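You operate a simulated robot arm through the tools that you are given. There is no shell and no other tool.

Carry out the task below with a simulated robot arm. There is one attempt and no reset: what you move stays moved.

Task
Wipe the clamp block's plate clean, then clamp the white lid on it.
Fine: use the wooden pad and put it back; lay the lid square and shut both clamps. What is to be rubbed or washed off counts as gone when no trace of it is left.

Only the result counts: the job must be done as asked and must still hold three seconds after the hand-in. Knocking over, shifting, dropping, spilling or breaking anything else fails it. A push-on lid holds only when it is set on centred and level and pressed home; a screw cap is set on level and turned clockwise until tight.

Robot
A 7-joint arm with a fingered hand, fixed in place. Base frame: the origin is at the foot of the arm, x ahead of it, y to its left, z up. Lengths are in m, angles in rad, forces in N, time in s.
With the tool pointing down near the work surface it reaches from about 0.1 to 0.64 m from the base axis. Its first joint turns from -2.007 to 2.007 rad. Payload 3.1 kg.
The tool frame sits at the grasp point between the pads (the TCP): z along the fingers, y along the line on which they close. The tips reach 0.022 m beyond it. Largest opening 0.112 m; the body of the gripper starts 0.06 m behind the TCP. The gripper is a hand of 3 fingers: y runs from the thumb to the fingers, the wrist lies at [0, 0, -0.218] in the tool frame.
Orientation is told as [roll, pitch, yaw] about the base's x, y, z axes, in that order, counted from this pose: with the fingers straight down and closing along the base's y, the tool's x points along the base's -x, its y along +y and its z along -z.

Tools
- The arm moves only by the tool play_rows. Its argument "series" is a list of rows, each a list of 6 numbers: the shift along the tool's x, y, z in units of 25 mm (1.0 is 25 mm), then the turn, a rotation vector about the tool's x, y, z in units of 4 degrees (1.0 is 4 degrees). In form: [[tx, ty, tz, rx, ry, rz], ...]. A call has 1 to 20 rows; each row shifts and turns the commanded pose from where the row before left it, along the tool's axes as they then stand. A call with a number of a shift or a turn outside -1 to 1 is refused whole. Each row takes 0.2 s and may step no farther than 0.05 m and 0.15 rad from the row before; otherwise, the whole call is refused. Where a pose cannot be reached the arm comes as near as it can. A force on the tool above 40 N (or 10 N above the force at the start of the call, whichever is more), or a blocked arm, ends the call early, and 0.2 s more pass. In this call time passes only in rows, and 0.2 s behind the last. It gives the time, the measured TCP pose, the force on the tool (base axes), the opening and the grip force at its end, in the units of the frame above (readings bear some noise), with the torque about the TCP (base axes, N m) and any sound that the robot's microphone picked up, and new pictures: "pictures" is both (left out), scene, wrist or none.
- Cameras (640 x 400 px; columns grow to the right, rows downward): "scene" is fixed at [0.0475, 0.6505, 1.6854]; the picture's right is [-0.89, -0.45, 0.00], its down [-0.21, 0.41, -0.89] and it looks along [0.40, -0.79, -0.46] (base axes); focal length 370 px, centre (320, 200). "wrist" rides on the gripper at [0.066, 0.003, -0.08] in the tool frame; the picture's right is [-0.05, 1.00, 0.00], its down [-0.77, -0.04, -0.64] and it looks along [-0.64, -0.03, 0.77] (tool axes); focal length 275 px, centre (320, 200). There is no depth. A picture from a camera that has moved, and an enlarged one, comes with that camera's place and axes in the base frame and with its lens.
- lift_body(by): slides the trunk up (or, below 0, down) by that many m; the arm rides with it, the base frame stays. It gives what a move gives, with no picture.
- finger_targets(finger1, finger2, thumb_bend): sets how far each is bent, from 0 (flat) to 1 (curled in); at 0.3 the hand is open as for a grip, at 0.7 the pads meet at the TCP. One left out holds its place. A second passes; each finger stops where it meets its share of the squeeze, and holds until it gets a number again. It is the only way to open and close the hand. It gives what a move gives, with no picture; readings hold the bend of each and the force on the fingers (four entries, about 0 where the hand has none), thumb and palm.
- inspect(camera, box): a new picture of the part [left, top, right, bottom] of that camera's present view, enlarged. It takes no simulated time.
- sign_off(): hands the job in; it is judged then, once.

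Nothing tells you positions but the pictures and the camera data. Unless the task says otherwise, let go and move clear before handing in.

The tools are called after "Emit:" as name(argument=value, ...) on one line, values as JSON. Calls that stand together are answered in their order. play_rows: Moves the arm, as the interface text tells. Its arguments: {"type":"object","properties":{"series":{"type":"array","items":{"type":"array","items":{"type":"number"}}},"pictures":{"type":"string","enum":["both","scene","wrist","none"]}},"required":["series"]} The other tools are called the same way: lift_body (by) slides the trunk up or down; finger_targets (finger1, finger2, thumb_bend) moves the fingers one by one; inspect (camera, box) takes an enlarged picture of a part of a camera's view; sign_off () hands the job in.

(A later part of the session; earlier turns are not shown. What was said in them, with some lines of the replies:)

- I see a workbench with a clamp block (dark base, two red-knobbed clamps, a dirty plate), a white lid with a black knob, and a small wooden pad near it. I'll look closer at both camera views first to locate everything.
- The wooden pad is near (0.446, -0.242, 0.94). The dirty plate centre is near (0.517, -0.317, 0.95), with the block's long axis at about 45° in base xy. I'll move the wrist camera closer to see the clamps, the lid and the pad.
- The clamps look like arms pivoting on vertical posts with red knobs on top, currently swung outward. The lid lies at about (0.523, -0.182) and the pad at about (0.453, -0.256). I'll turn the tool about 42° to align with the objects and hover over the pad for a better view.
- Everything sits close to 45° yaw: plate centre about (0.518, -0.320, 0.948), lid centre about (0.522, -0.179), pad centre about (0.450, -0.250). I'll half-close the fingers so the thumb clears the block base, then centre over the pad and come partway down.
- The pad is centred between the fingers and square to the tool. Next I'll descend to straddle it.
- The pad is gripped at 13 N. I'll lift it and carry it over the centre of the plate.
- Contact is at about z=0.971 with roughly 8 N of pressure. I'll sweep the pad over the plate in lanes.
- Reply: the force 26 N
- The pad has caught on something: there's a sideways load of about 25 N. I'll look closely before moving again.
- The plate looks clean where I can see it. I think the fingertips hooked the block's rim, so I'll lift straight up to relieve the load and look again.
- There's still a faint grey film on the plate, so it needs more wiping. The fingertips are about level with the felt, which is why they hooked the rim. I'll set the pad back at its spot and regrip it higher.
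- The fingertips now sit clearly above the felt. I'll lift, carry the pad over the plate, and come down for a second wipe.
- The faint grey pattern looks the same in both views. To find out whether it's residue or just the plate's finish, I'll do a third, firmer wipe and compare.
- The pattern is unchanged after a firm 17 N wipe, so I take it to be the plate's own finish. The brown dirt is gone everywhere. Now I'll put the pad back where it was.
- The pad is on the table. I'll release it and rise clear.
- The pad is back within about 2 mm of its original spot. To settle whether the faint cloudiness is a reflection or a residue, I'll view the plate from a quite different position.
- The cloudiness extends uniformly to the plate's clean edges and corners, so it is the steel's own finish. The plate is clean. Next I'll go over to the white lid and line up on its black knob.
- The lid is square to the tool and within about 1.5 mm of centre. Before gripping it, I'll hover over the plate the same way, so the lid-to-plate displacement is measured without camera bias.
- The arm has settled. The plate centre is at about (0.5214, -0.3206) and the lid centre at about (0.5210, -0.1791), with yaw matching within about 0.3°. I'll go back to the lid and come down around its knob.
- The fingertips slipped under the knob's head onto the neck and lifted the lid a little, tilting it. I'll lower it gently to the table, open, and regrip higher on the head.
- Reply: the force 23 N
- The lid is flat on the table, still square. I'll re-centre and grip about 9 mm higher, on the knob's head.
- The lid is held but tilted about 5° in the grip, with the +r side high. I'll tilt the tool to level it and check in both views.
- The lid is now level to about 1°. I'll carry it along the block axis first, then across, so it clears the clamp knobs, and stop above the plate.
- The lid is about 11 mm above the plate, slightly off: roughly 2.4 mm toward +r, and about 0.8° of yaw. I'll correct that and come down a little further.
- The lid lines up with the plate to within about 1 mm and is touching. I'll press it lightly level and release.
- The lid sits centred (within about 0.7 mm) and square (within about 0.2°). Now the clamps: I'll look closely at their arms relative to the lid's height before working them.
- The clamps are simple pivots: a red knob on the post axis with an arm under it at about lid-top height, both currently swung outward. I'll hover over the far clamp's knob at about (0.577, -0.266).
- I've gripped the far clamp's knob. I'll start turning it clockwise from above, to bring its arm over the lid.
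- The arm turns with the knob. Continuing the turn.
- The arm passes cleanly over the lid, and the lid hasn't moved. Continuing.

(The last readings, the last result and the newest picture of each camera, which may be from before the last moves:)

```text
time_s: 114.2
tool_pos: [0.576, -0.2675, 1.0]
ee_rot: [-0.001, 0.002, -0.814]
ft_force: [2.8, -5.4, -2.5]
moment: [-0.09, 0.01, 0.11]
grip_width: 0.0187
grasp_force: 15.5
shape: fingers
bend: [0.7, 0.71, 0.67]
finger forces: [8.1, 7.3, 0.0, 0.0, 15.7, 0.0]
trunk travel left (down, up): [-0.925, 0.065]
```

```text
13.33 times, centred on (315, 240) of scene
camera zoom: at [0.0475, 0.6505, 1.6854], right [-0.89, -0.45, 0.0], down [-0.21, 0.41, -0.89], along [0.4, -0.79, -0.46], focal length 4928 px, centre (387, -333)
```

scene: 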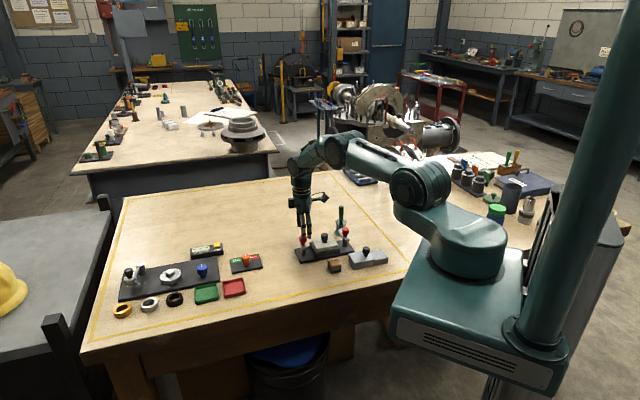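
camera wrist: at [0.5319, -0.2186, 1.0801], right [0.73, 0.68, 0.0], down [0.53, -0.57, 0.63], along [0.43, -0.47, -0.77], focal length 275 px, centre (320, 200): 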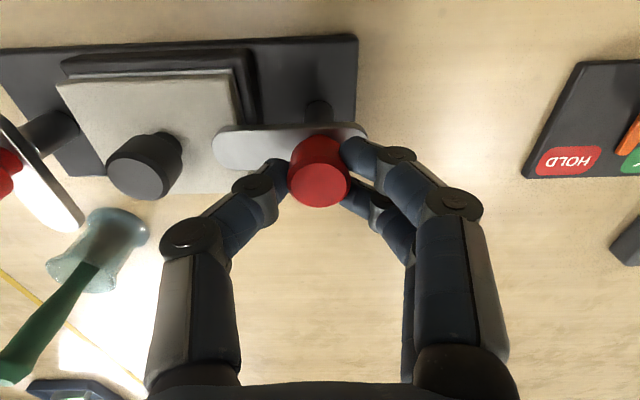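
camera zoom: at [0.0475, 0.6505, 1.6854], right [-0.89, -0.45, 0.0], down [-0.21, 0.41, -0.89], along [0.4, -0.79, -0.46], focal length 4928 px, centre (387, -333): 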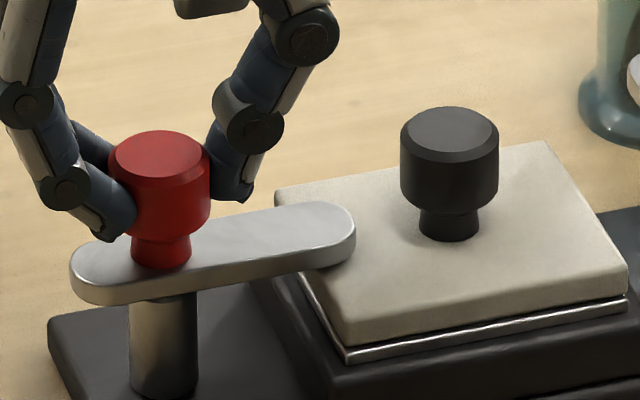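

The clamp has reached its stop at about 90° (torque rose to 0.11 N·m), so the far clamp is shut. I'll relax the twist, release and rise.

Emit:
play_rows(series=[[0, 0, 0, 0, 0, -0.4], [0, 0, 0, 0, 0, 0]], pictures="none")

Emit:
finger_targets(finger1=0.46, finger2=0.46, thumb_bend=0.46)

Emit:
play_rows(series=[[0, 0, -0.5, 0, 0, 0], [0, 0, -0.9, 0, 0, 0], [0, 0, -0.9, 0, 0, 0], [0, 0, 0, 0, 0, 0]], pictures="both")

Emit:
inspect(camera="scene", box=[290, 222, 362, 262])

```text
time_s: 114.8
tool_pos: [0.5761, -0.2671, 1.0008]
ee_rot: [-0.002, 0.001, -0.786]
ft_force: [3.5, -5.6, -0.9]
moment: [-0.12, 0.05, 0.02]
grip_width: 0.0189
grasp_force: 15.7
shape: fingers
bend: [0.7, 0.71, 0.67]
finger forces: [7.6, 8.1, 0.0, 0.0, 15.5, 0.0]
trunk travel left (down, up): [-0.925, 0.065]
```

```text
time_s: 115.8
tool_pos: [0.5747, -0.2655, 1.0007]
ee_rot: [-0.002, 0.001, -0.788]
ft_force: [-0.5, -0.9, -0.2]
moment: [0.05, 0.02, 0.05]
grip_width: 0.0661
grasp_force: 0.2
shape: fingers
bend: [0.46, 0.46, 0.46]
finger forces: [0.0, 0.1, 0.0, 0.1, 0.0, 0.0]
trunk travel left (down, up): [-0.925, 0.065]
```

```text
time_s: 116.8
tool_pos: [0.5753, -0.2649, 1.0586]
ee_rot: [-0.002, 0.002, -0.787]
ft_force: [0.1, -0.3, 0.7]
moment: [0.0, -0.02, 0.02]
grip_width: 0.066
grasp_force: 0.0
shape: fingers
bend: [0.46, 0.46, 0.46]
finger forces: [0.1, 0.0, 0.1, 0.0, 0.1, 0.1]
trunk travel left (down, up): [-0.925, 0.065]
camera wrist: at [0.5321, -0.2172, 1.1389], right [0.74, 0.67, 0.0], down [0.52, -0.57, 0.64], along [0.43, -0.47, -0.77], focal length 275 px, centre (320, 200)
```

scene: 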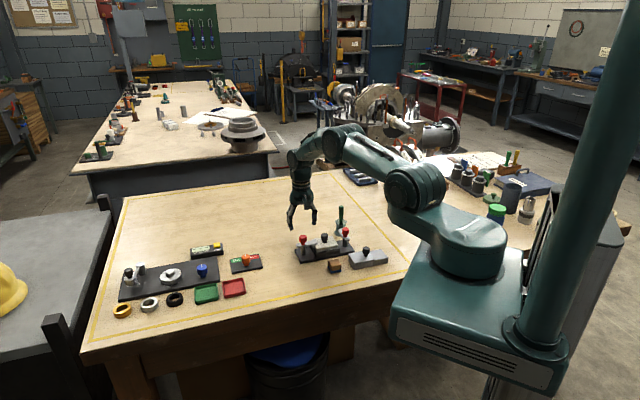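
wrist: 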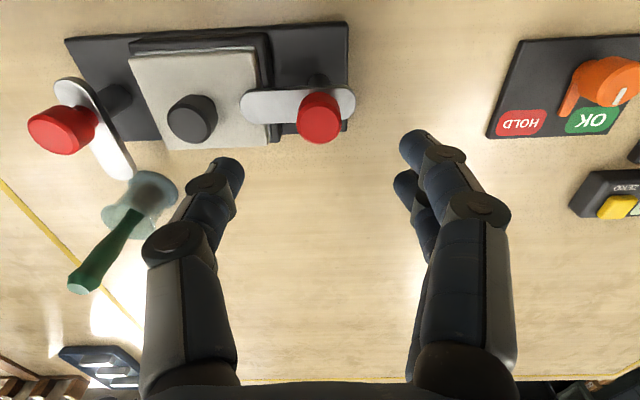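

```text
8.89 times, centred on (326, 242) of scene
camera zoom: at [0.0475, 0.6505, 1.6854], right [-0.89, -0.45, 0.0], down [-0.21, 0.41, -0.89], along [0.4, -0.79, -0.46], focal length 3285 px, centre (267, -173)
```

zoom: 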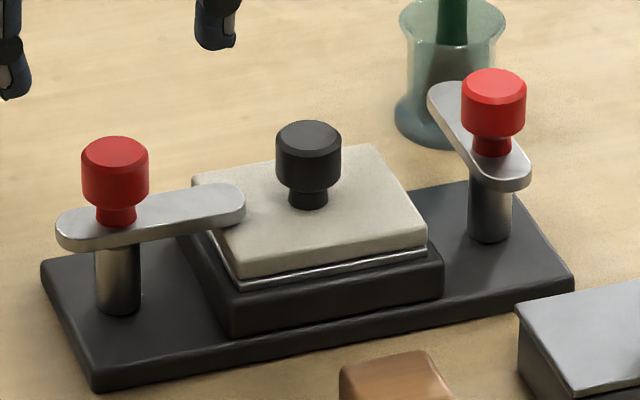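

The far clamp is shut and the lid is undisturbed. Now I'll move along the block to the near clamp's knob at about (0.464, -0.3775), keeping this yaw so it can be turned the other way.

Emit:
play_rows(series=[[0, -0.7925, -0.2, 0, 0, 0], [0, -0.7925, -0.2, 0, 0, 0], [0, -0.7925, 0, 0, 0, 0], [0, -0.7925, 0, 0, 0, 0], [0, -0.7925, 0, 0, 0, 0], [0, -0.7925, 0, 0, 0, 0], [0, -0.7925, 0, 0, 0, 0], [0, -0.7925, 0, 0, 0, 0], [0, 0, 0, 0, 0, 0], [0, 0, 0, 0, 0, 0], [0, 0, 0, 0, 0, 0], [0, 0, 0, 0, 0, 0]], pictures="both")

Emit:
inspect(camera="wrist", box=[220, 20, 420, 200])

Emit:
inspect(camera="scene", box=[300, 215, 372, 265])

```text
time_s: 119.4
tool_pos: [0.4628, -0.3776, 1.069]
ee_rot: [-0.003, -0.001, -0.787]
ft_force: [0.2, -0.1, 0.2]
moment: [0.03, 0.02, 0.02]
grip_width: 0.0659
grasp_force: 0.1
shape: fingers
bend: [0.46, 0.46, 0.46]
finger forces: [0.0, 0.1, 0.1, 0.0, 0.0, 0.1]
trunk travel left (down, up): [-0.925, 0.065]
camera wrist: at [0.4187, -0.3289, 1.1489], right [0.74, 0.67, 0.0], down [0.52, -0.57, 0.64], along [0.43, -0.47, -0.77], focal length 275 px, centre (320, 200)
```

scene: 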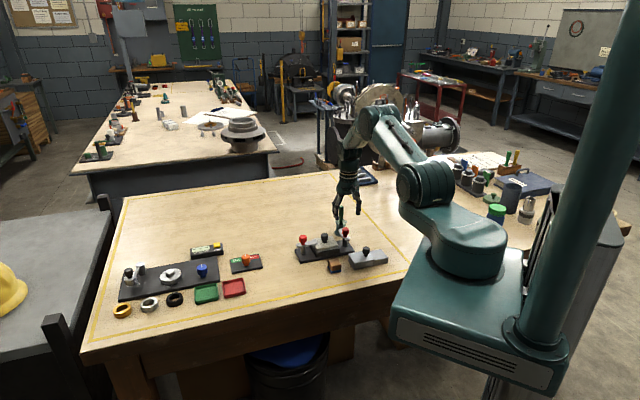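
wrist: 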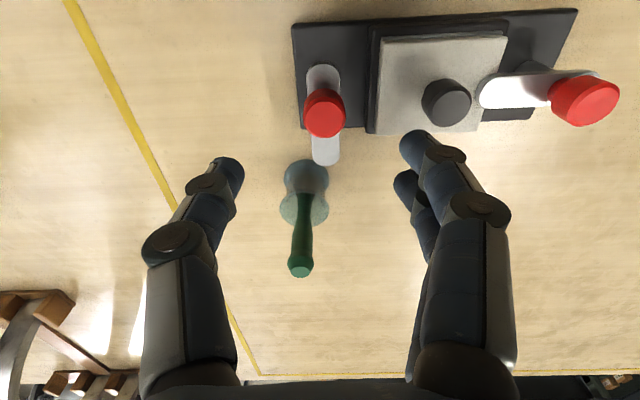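

```text
2.22 times, centred on (320, 110) of wrist
camera zoom: at [0.4187, -0.3289, 1.1489], right [0.74, 0.67, 0.0], down [0.52, -0.57, 0.64], along [0.43, -0.47, -0.77], focal length 612 px, centre (320, 400)
```

zoom: 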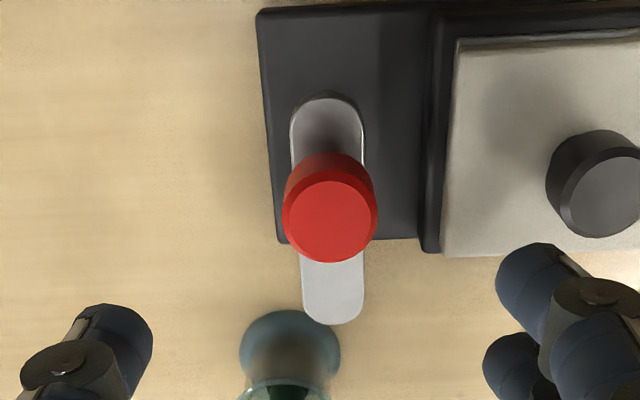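

```text
8.00 times, centred on (336, 240) of scene
camera zoom: at [0.0475, 0.6505, 1.6854], right [-0.89, -0.45, 0.0], down [-0.21, 0.41, -0.89], along [0.4, -0.79, -0.46], focal length 2956 px, centre (192, -120)
```

zoom: 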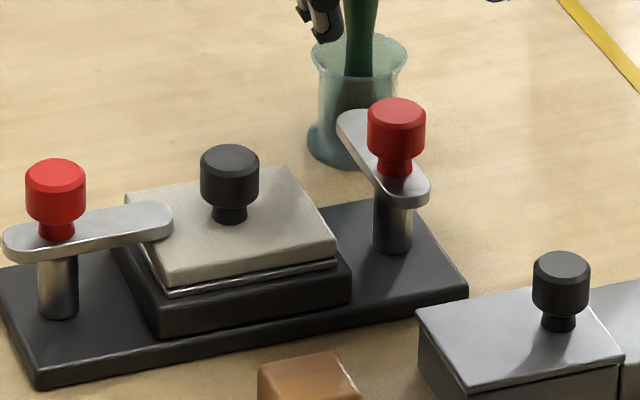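

Emit:
play_rows(series=[[-0.108, 0.108, 0.5, 0, 0, 0], [0, 0, 0.6, 0, 0, 0], [0, 0, 0.6, 0, 0, 0], [0, 0, 0.6, 0, 0, 0], [0, 0, 0.4, 0, 0, 0], [0, 0, 0, 0, 0, 0], [0, 0, 0, 0, 0, 0], [0, 0, 0, 0, 0, 0]], pictures="wrist")

Emit:
inspect(camera="wrist", box=[200, 60, 440, 250])

Emit:
inspect(camera="scene", box=[325, 210, 375, 250])

```text
time_s: 121.2
tool_pos: [0.4662, -0.3767, 1.0019]
ee_rot: [-0.002, 0.0, -0.788]
ft_force: [0.9, 0.5, -0.8]
moment: [-0.01, -0.01, -0.01]
grip_width: 0.0658
grasp_force: 0.0
shape: fingers
bend: [0.46, 0.46, 0.46]
finger forces: [0.0, 0.1, 0.1, 0.1, 0.0, 0.1]
trunk travel left (down, up): [-0.925, 0.065]
camera wrist: at [0.4218, -0.328, 1.0817], right [0.74, 0.67, 0.0], down [0.52, -0.57, 0.64], along [0.43, -0.47, -0.77], focal length 275 px, centre (320, 200)
```

wrist: 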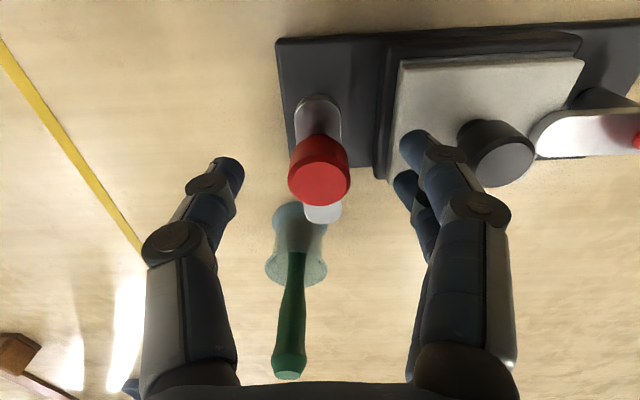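

```text
2.11 times, centred on (320, 155) of wrist
camera zoom: at [0.4218, -0.328, 1.0817], right [0.74, 0.67, 0.0], down [0.52, -0.57, 0.64], along [0.43, -0.47, -0.77], focal length 580 px, centre (320, 295)
```

zoom: 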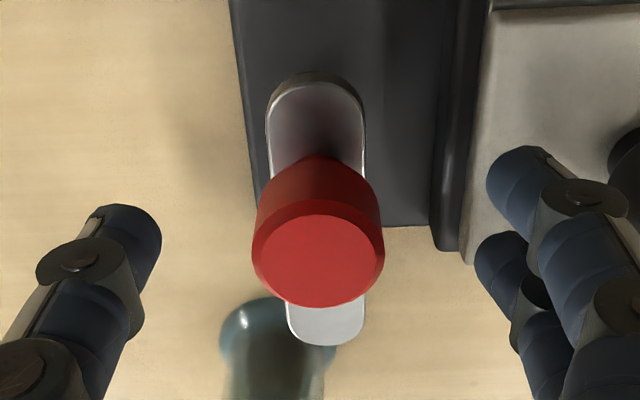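

```text
10.00 times, centred on (350, 230) of scene
camera zoom: at [0.0475, 0.6505, 1.6854], right [-0.89, -0.45, 0.0], down [-0.21, 0.41, -0.89], along [0.4, -0.79, -0.46], focal length 3696 px, centre (20, -100)
```

zoom: 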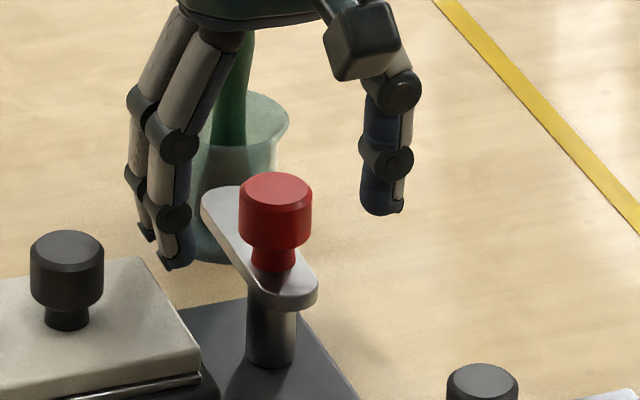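

Emit:
finger_targets(finger1=0.75, finger2=0.75, thumb_bend=0.75)

Emit:
play_rows(series=[[0, 0, 0.03, 0, 0, 0], [0, 0, 0, 0, 0, -0.5], [0, 0, 0, 0, 0, -0.8], [0, 0, 0, 0, 0, -0.8], [0, 0, 0, 0, 0, -0.8], [0, 0, 0, 0, 0, -0.8], [0, 0, 0, 0, 0, -0.8], [0, 0, 0, 0, 0, 0]], pictures="wrist")

Emit:
inspect(camera="scene", box=[315, 215, 370, 255])

```text
time_s: 122.2
tool_pos: [0.4669, -0.3777, 1.0012]
ee_rot: [-0.002, 0.002, -0.787]
ft_force: [-0.9, 1.3, -7.3]
moment: [-0.06, 0.05, 0.02]
grip_width: 0.0184
grasp_force: 14.5
shape: fingers
bend: [0.7, 0.7, 0.66]
finger forces: [8.1, 6.4, 0.1, 0.0, 13.7, 0.0]
trunk travel left (down, up): [-0.925, 0.065]
```

```text
time_s: 124.0
tool_pos: [0.4664, -0.3773, 1.0003]
ee_rot: [-0.001, 0.0, -0.473]
ft_force: [-2.8, 3.4, -2.5]
moment: [0.02, 0.1, 0.0]
grip_width: 0.0185
grasp_force: 14.4
shape: fingers
bend: [0.7, 0.7, 0.66]
finger forces: [9.2, 6.8, 0.0, 0.1, 13.1, 0.0]
trunk travel left (down, up): [-0.925, 0.065]
camera wrist: at [0.4093, -0.3445, 1.0805], right [0.5, 0.87, 0.0], down [0.67, -0.38, 0.64], along [0.55, -0.32, -0.77], focal length 275 px, centre (320, 200)
```

wrist: 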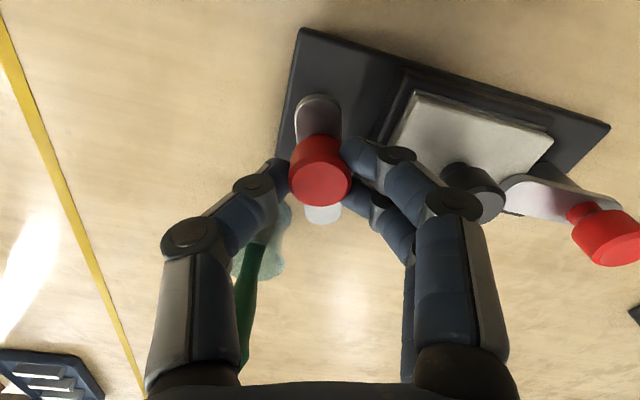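

```text
10.00 times, centred on (342, 235) of scene
camera zoom: at [0.0475, 0.6505, 1.6854], right [-0.89, -0.45, 0.0], down [-0.21, 0.41, -0.89], along [0.4, -0.79, -0.46], focal length 3696 px, centre (95, -150)
```

zoom: 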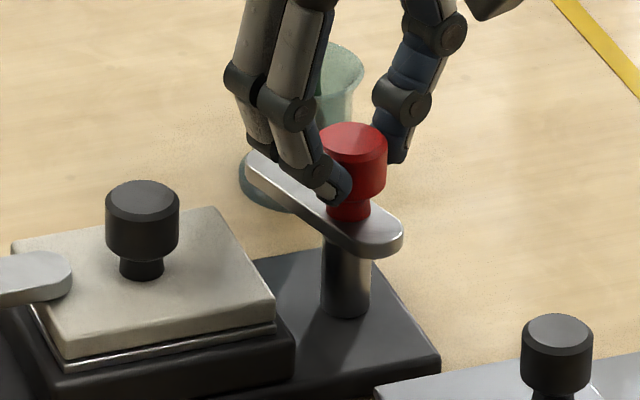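

Emit:
play_rows(series=[[0, 0, 0, 0, 0, -0.8], [0, 0, 0, 0, 0, -0.8], [0, 0, 0, 0, 0, -0.8], [0, 0, 0, 0, 0, -0.8], [0, 0, 0, 0, 0, -0.8], [0, 0, 0, 0, 0, -0.8], [0, 0, 0, 0, 0, -0.8], [0, 0, 0, 0, 0, 0]], pictures="wrist")

Emit:
inspect(camera="scene", box=[315, 215, 370, 255])

```text
time_s: 125.8
tool_pos: [0.4659, -0.3788, 1.0]
ee_rot: [0.0, 0.003, -0.083]
ft_force: [-5.6, 3.7, -4.5]
moment: [-0.02, 0.1, -0.02]
grip_width: 0.0191
grasp_force: 14.6
shape: fingers
bend: [0.7, 0.7, 0.67]
finger forces: [9.7, 6.9, 0.1, 0.1, 12.0, 0.0]
trunk travel left (down, up): [-0.925, 0.065]
camera wrist: at [0.4013, -0.3689, 1.0806], right [0.13, 0.99, 0.0], down [0.77, -0.1, 0.64], along [0.63, -0.08, -0.77], focal length 275 px, centre (320, 200)
```

wrist: 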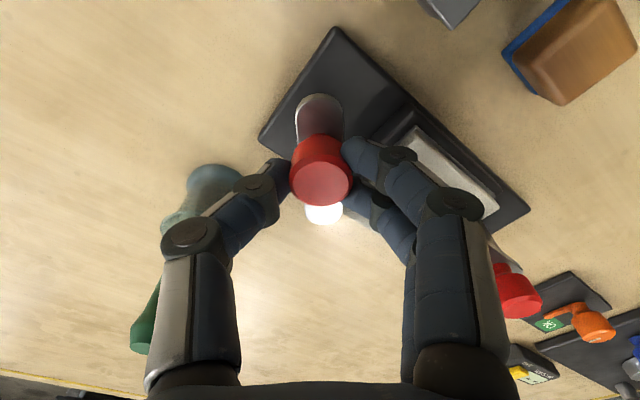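

```text
10.00 times, centred on (342, 235) of scene
camera zoom: at [0.0475, 0.6505, 1.6854], right [-0.89, -0.45, 0.0], down [-0.21, 0.41, -0.89], along [0.4, -0.79, -0.46], focal length 3696 px, centre (95, -150)
```

zoom: 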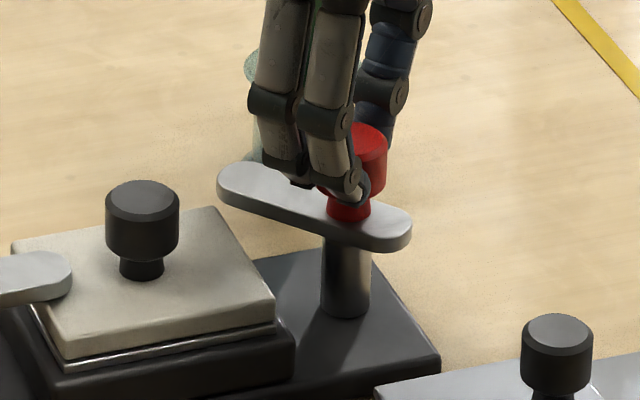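

Emit:
play_rows(series=[[0, 0, 0, 0, 0, -0.7], [0, 0, 0, 0, 0, -0.7], [0, 0, 0, 0, 0, -0.7], [0, 0, 0, 0, 0, -0.7], [0, 0, 0, 0, 0, -0.7], [0, 0, 0, 0, 0, 0]], pictures="wrist")

Emit:
inspect(camera="scene", box=[310, 218, 360, 255])

```text
time_s: 127.2
tool_pos: [0.4661, -0.3782, 1.0004]
ee_rot: [-0.002, -0.002, 0.163]
ft_force: [-3.9, 3.0, 1.7]
moment: [0.04, 0.03, 0.01]
grip_width: 0.0186
grasp_force: 15.4
shape: fingers
bend: [0.7, 0.71, 0.67]
finger forces: [10.1, 8.2, 0.1, 0.1, 13.1, 0.0]
trunk travel left (down, up): [-0.925, 0.065]
camera wrist: at [0.401, -0.3849, 1.0799], right [-0.12, 0.99, 0.0], down [0.77, 0.09, 0.64], along [0.63, 0.07, -0.77], focal length 275 px, centre (320, 200)
```

wrist: 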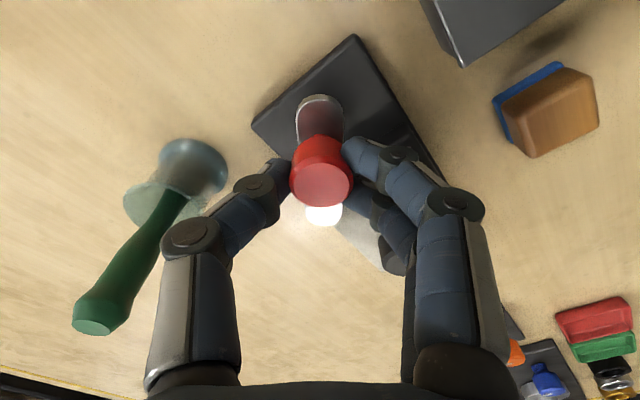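

```text
10.81 times, centred on (335, 236) of scene
camera zoom: at [0.0475, 0.6505, 1.6854], right [-0.89, -0.45, 0.0], down [-0.21, 0.41, -0.89], along [0.4, -0.79, -0.46], focal length 3995 px, centre (158, -195)
```

zoom: 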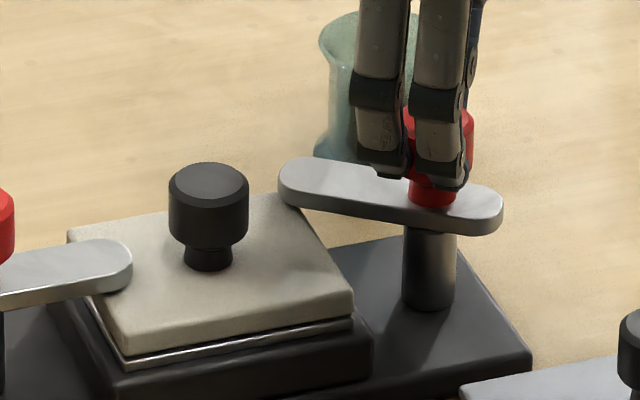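

Emit:
play_rows(series=[[0, 0, 0, 0, 0, -0.6], [0, 0, 0, 0, 0, -0.6], [0, 0, 0, 0, 0, -0.6], [0, 0, 0, 0, 0, -0.6], [0, 0, 0, 0, 0, -0.6], [0, 0, 0, 0, 0, 0]], pictures="wrist")

Emit:
inspect(camera="scene", box=[310, 218, 360, 255])

```text
time_s: 128.6
tool_pos: [0.4669, -0.3784, 1.0016]
ee_rot: [0.0, 0.002, 0.371]
ft_force: [-5.6, 5.4, -3.4]
moment: [0.04, 0.03, -0.02]
grip_width: 0.0186
grasp_force: 14.9
shape: fingers
bend: [0.7, 0.71, 0.67]
finger forces: [10.4, 8.4, 0.1, 0.0, 10.9, 0.0]
trunk travel left (down, up): [-0.925, 0.065]
camera wrist: at [0.4045, -0.3988, 1.0804], right [-0.32, 0.95, 0.0], down [0.73, 0.25, 0.63], along [0.6, 0.2, -0.77], focal length 275 px, centre (320, 200)
```

wrist: 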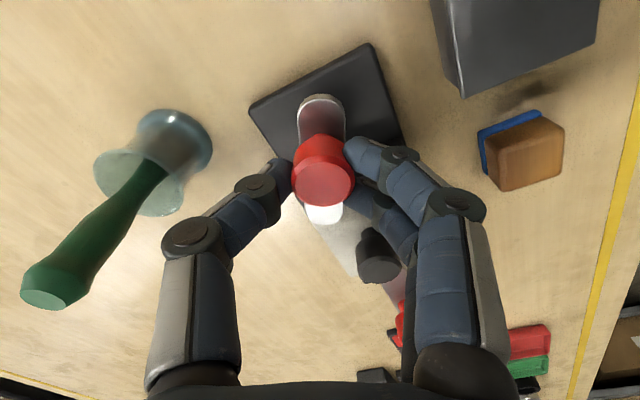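

```text
10.81 times, centred on (335, 236) of scene
camera zoom: at [0.0475, 0.6505, 1.6854], right [-0.89, -0.45, 0.0], down [-0.21, 0.41, -0.89], along [0.4, -0.79, -0.46], focal length 3995 px, centre (158, -195)
```

zoom: 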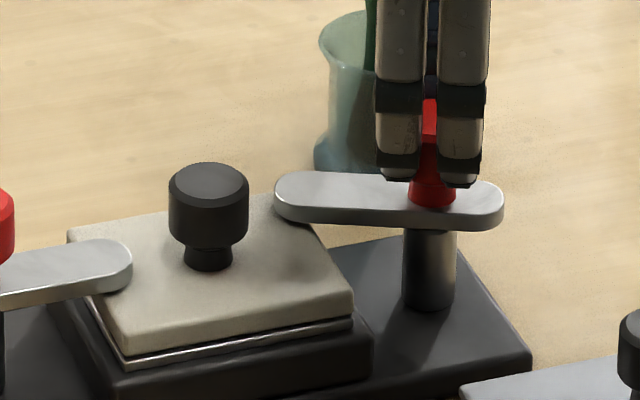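

Emit:
play_rows(series=[[0, 0, 0, 0, 0, -0.7], [0, 0, 0, 0, 0, -0.7], [0, 0, 0, 0, 0, -0.7], [0, 0, 0, 0, 0, -0.7], [0, 0, 0, 0, 0, -0.7], [0, 0, 0, 0, 0, -0.7], [0, 0, 0, 0, 0, -0.7], [0, 0, 0, 0, 0, 0]], pictures="wrist")

Emit:
inspect(camera="scene", box=[310, 218, 360, 255])

```text
time_s: 130.4
tool_pos: [0.4647, -0.3781, 0.9994]
ee_rot: [-0.002, 0.001, 0.714]
ft_force: [0.4, 3.6, 1.6]
moment: [0.04, -0.03, -0.04]
grip_width: 0.0185
grasp_force: 16.0
shape: fingers
bend: [0.71, 0.71, 0.67]
finger forces: [9.1, 9.5, 0.0, 0.0, 13.6, 0.0]
trunk travel left (down, up): [-0.925, 0.065]
camera wrist: at [0.415, -0.4182, 1.08], right [-0.62, 0.79, 0.0], down [0.61, 0.48, 0.63], along [0.5, 0.39, -0.77], focal length 275 px, centre (320, 200)
```

wrist: 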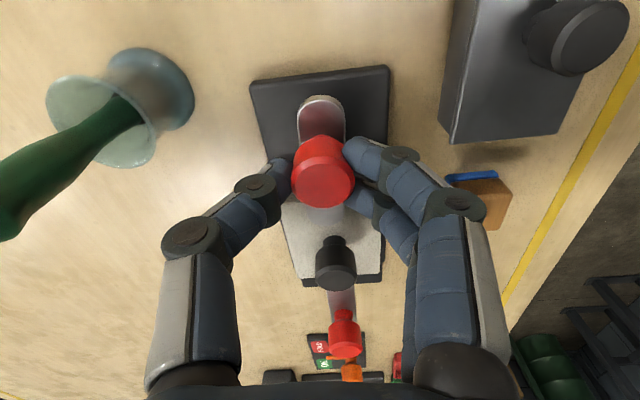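

```text
10.81 times, centred on (335, 236) of scene
camera zoom: at [0.0475, 0.6505, 1.6854], right [-0.89, -0.45, 0.0], down [-0.21, 0.41, -0.89], along [0.4, -0.79, -0.46], focal length 3995 px, centre (158, -195)
```

zoom: 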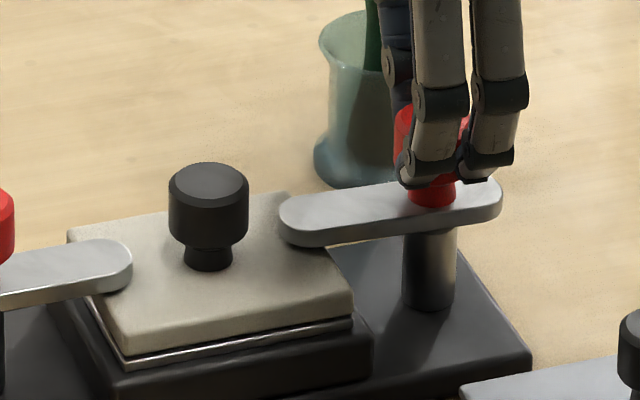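

Emit:
play_rows(series=[[0, 0, 0, 0, 0, -0.5], [0, 0, 0, 0, 0, -0.5], [0, 0, 0, 0, 0, 0]], pictures="none")

Emit:
play_rows(series=[[0, 0, 0, 0, 0, -0.3], [0, 0, 0, 0, 0, -0.3], [0, 0, 0, 0, 0, 0]], pictures="none")

Emit:
inspect(camera="scene", box=[300, 218, 360, 260])

Emit:
inspect(camera="wrist", box=[220, 60, 420, 360])

```text
time_s: 131.2
tool_pos: [0.4644, -0.3768, 0.999]
ee_rot: [0.0, 0.002, 0.784]
ft_force: [-1.2, 4.5, -1.8]
moment: [0.09, 0.0, -0.01]
grip_width: 0.0188
grasp_force: 16.6
shape: fingers
bend: [0.71, 0.71, 0.67]
finger forces: [9.4, 9.6, 0.0, 0.0, 13.1, 0.0]
trunk travel left (down, up): [-0.925, 0.065]
```

```text
time_s: 132.0
tool_pos: [0.4667, -0.3769, 1.0005]
ee_rot: [-0.001, 0.003, 0.827]
ft_force: [0.3, 4.6, -1.8]
moment: [0.08, -0.04, -0.14]
grip_width: 0.0185
grasp_force: 15.8
shape: fingers
bend: [0.71, 0.71, 0.67]
finger forces: [8.6, 10.5, 0.0, 0.0, 13.1, 0.0]
trunk travel left (down, up): [-0.925, 0.065]
```

```text
9.52 times, centred on (330, 239) of scene
camera zoom: at [0.0475, 0.6505, 1.6854], right [-0.89, -0.45, 0.0], down [-0.21, 0.41, -0.89], along [0.4, -0.79, -0.46], focal length 3520 px, centre (225, -171)
```

zoom: 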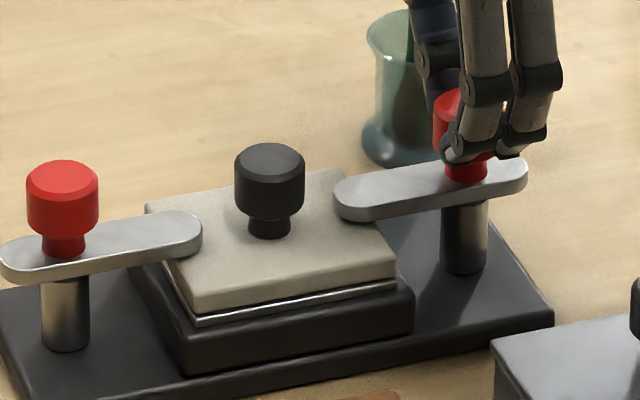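

```text
1.33 times, centred on (320, 210) of wrist
camera zoom: at [0.4199, -0.4236, 1.0803], right [-0.7, 0.71, 0.0], down [0.55, 0.54, 0.63], along [0.45, 0.45, -0.77], focal length 367 px, centre (320, 187)
```

zoom: 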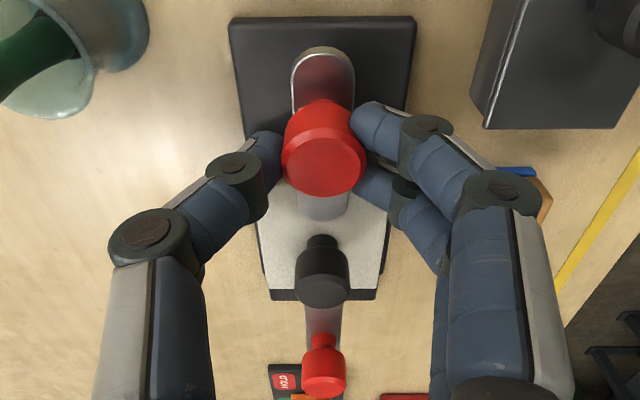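

The near clamp hit its stop as well (−0.14 N·m), with the arm over the lid. I'll relax the twist, release and rise.

Emit:
play_rows(series=[[0, 0, 0, 0, 0, 0.4], [0, 0, 0, 0, 0, 0]], pictures="none")

Emit:
finger_targets(finger1=0.46, finger2=0.46, thumb_bend=0.46)

Emit:
play_rows(series=[[0, 0, -0.5, 0, 0, 0], [0, 0, -0.9, 0, 0, 0], [0, 0, -0.9, 0, 0, 0], [0, 0, -0.9, 0, 0, 0], [0, 0, -0.9, 0, 0, 0], [0.7, 0.5, -0.9, 0, 0, 0], [0.7, 0.5, -0.5, 0, 0, 0], [0.7, 0.5, 0, 0, 0, 0], [0, 0, 0, 0, 0, 0], [0, 0, 0, 0, 0, 0]], pictures="both")

Emit:
inspect(camera="scene", box=[285, 215, 395, 285])

Emit:
inspect(camera="wrist", box=[180, 60, 440, 260])

```text
time_s: 132.6
tool_pos: [0.4664, -0.3778, 1.0001]
ee_rot: [0.0, 0.001, 0.798]
ft_force: [0.0, 6.1, -0.3]
moment: [0.11, -0.01, -0.04]
grip_width: 0.0185
grasp_force: 16.5
shape: fingers
bend: [0.71, 0.71, 0.67]
finger forces: [9.5, 10.3, 0.0, 0.0, 12.8, 0.0]
trunk travel left (down, up): [-0.925, 0.065]
```

```text
time_s: 133.6
tool_pos: [0.4666, -0.3786, 0.9991]
ee_rot: [0.0, 0.001, 0.797]
ft_force: [0.2, -0.2, -0.1]
moment: [-0.05, 0.02, -0.03]
grip_width: 0.0658
grasp_force: 0.0
shape: fingers
bend: [0.46, 0.46, 0.46]
finger forces: [0.0, 0.0, 0.1, 0.0, 0.0, 0.0]
trunk travel left (down, up): [-0.925, 0.065]
```

```text
time_s: 135.8
tool_pos: [0.4029, -0.3858, 1.1356]
ee_rot: [0.001, 0.002, 0.798]
ft_force: [0.2, -0.1, 0.3]
moment: [0.01, 0.02, -0.03]
grip_width: 0.0658
grasp_force: 0.1
shape: fingers
bend: [0.46, 0.46, 0.46]
finger forces: [0.0, 0.1, 0.0, 0.0, 0.1, 0.1]
trunk travel left (down, up): [-0.925, 0.065]
camera wrist: at [0.3548, -0.4316, 1.2161], right [-0.68, 0.73, 0.0], down [0.57, 0.53, 0.63], along [0.46, 0.43, -0.77], focal length 275 px, centre (320, 200)
```

scene: 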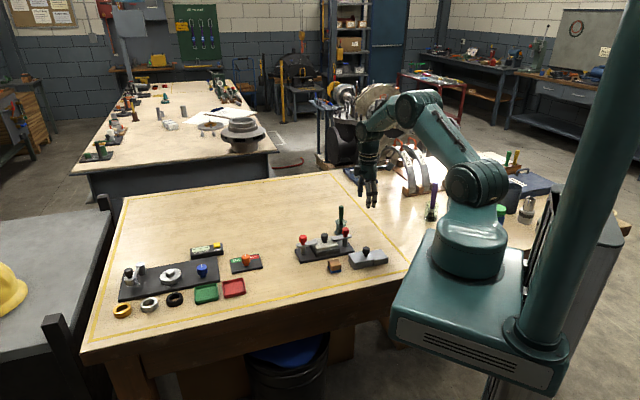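
wrist: 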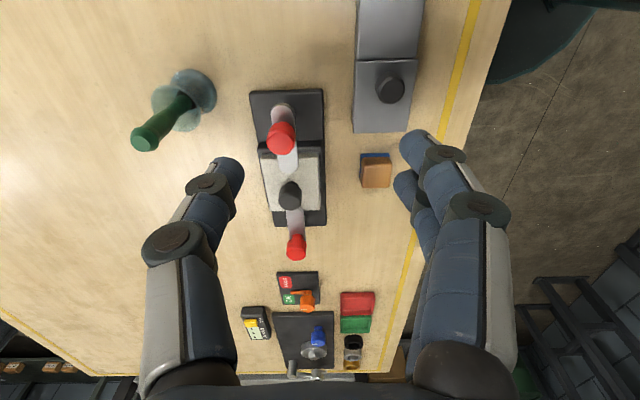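

```text
5.71 times, centred on (340, 250) of scene
camera zoom: at [0.0475, 0.6505, 1.6854], right [-0.89, -0.45, 0.0], down [-0.21, 0.41, -0.89], along [0.4, -0.79, -0.46], focal length 2112 px, centre (206, -86)
```

zoom: 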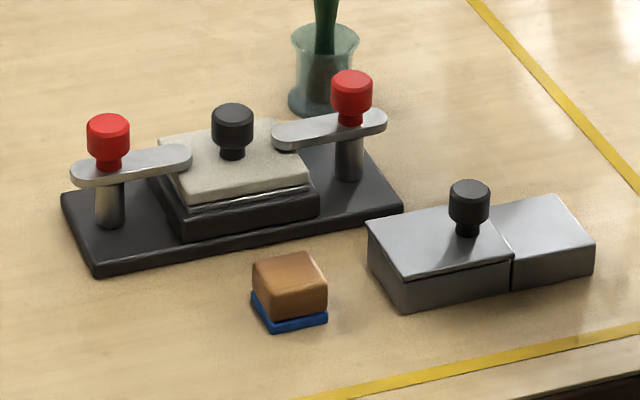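

```text
2.00 times, centred on (310, 160) of wrist
camera zoom: at [0.3548, -0.4316, 1.2161], right [-0.68, 0.73, 0.0], down [0.57, 0.53, 0.63], along [0.46, 0.43, -0.77], focal length 551 px, centre (340, 280)
```

zoom: 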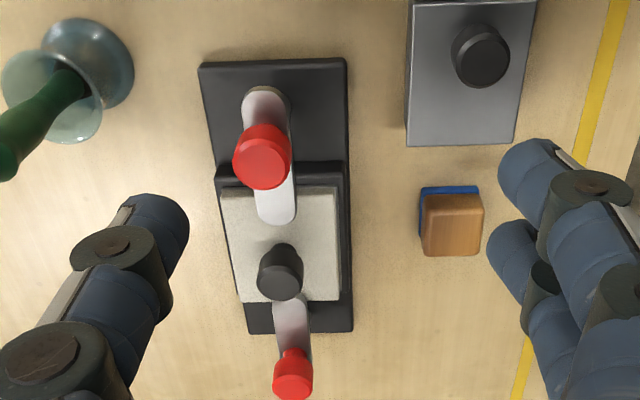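

Emit:
inspect(camera="wrist", box=[250, 130, 340, 220])

Emit:
inspect(camera="scene", box=[300, 225, 360, 262])

Emit:
inspect(camera="scene", box=[322, 250, 350, 278])

```text
4.44 times, centred on (295, 175) of wrist
camera zoom: at [0.3548, -0.4316, 1.2161], right [-0.68, 0.73, 0.0], down [0.57, 0.53, 0.63], along [0.46, 0.43, -0.77], focal length 1224 px, centre (431, 311)
```

zoom: 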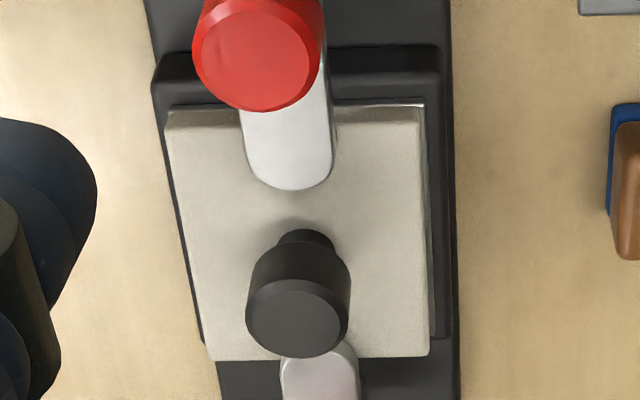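

```text
10.67 times, centred on (330, 244) of scene
camera zoom: at [0.0475, 0.6505, 1.6854], right [-0.89, -0.45, 0.0], down [-0.21, 0.41, -0.89], along [0.4, -0.79, -0.46], focal length 3942 px, centre (213, -264)
```

zoom: 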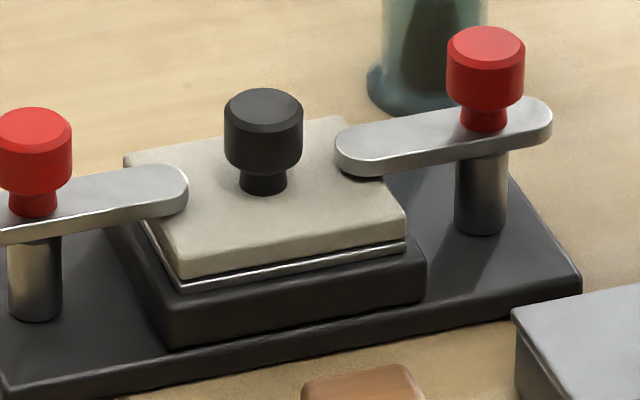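

```text
14.29 times, centred on (336, 264) of scene
camera zoom: at [0.0475, 0.6505, 1.6854], right [-0.89, -0.45, 0.0], down [-0.21, 0.41, -0.89], along [0.4, -0.79, -0.46], focal length 5280 px, centre (91, -714)
```

zoom: 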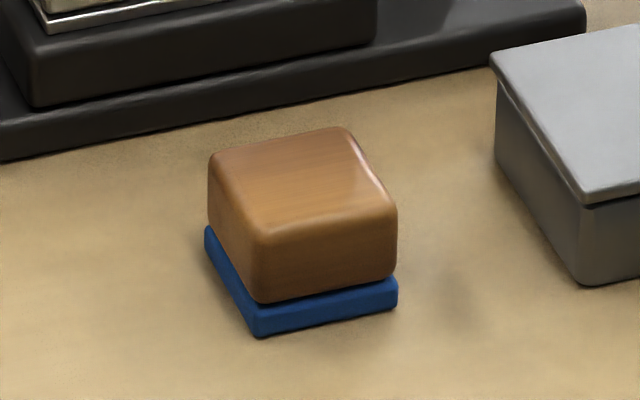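

The brown dirt is gone from the plate and the wooden pad is back within about 2 mm of where it started. The white lid lies square on the plate, and both clamp arms are turned to their stops over it. The hand is open and clear of everything, so I'm handing in.

Emit:
sign_off()

```text
The job is handed in.
```

The job is handed in, and I believe it's done as asked; the result hasn't come back yet.

- **Plate:** Three passes with the wooden pad removed all the brown dirt. A faint grey cloudiness remains that firm rubbing (up to about 17 N) didn't change. It runs right to the plate's edges, so I took it to be the steel's own finish. If it counts as a trace, the wipe would fail.
- **Pad:** It is back flat on the table, within about 2 mm of where it started.
- **Lid:** It sits flat on the plate, within about 1 mm of centred, and its edges line up with the plate's to well under 1°. On the first grip my fingers slipped under the knob, lifting and tilting the lid a few millimetres. I set it down and gripped it again before carrying it over.
- **Clamps:** Each arm turned about 90° to a firm stop and now lies over the lid, which did not move as they closed.

During the first wipe the fingertips caught the plate's edge with about 25 N of sideways force. I checked afterwards and the block had not shifted. Nothing else was moved or knocked.
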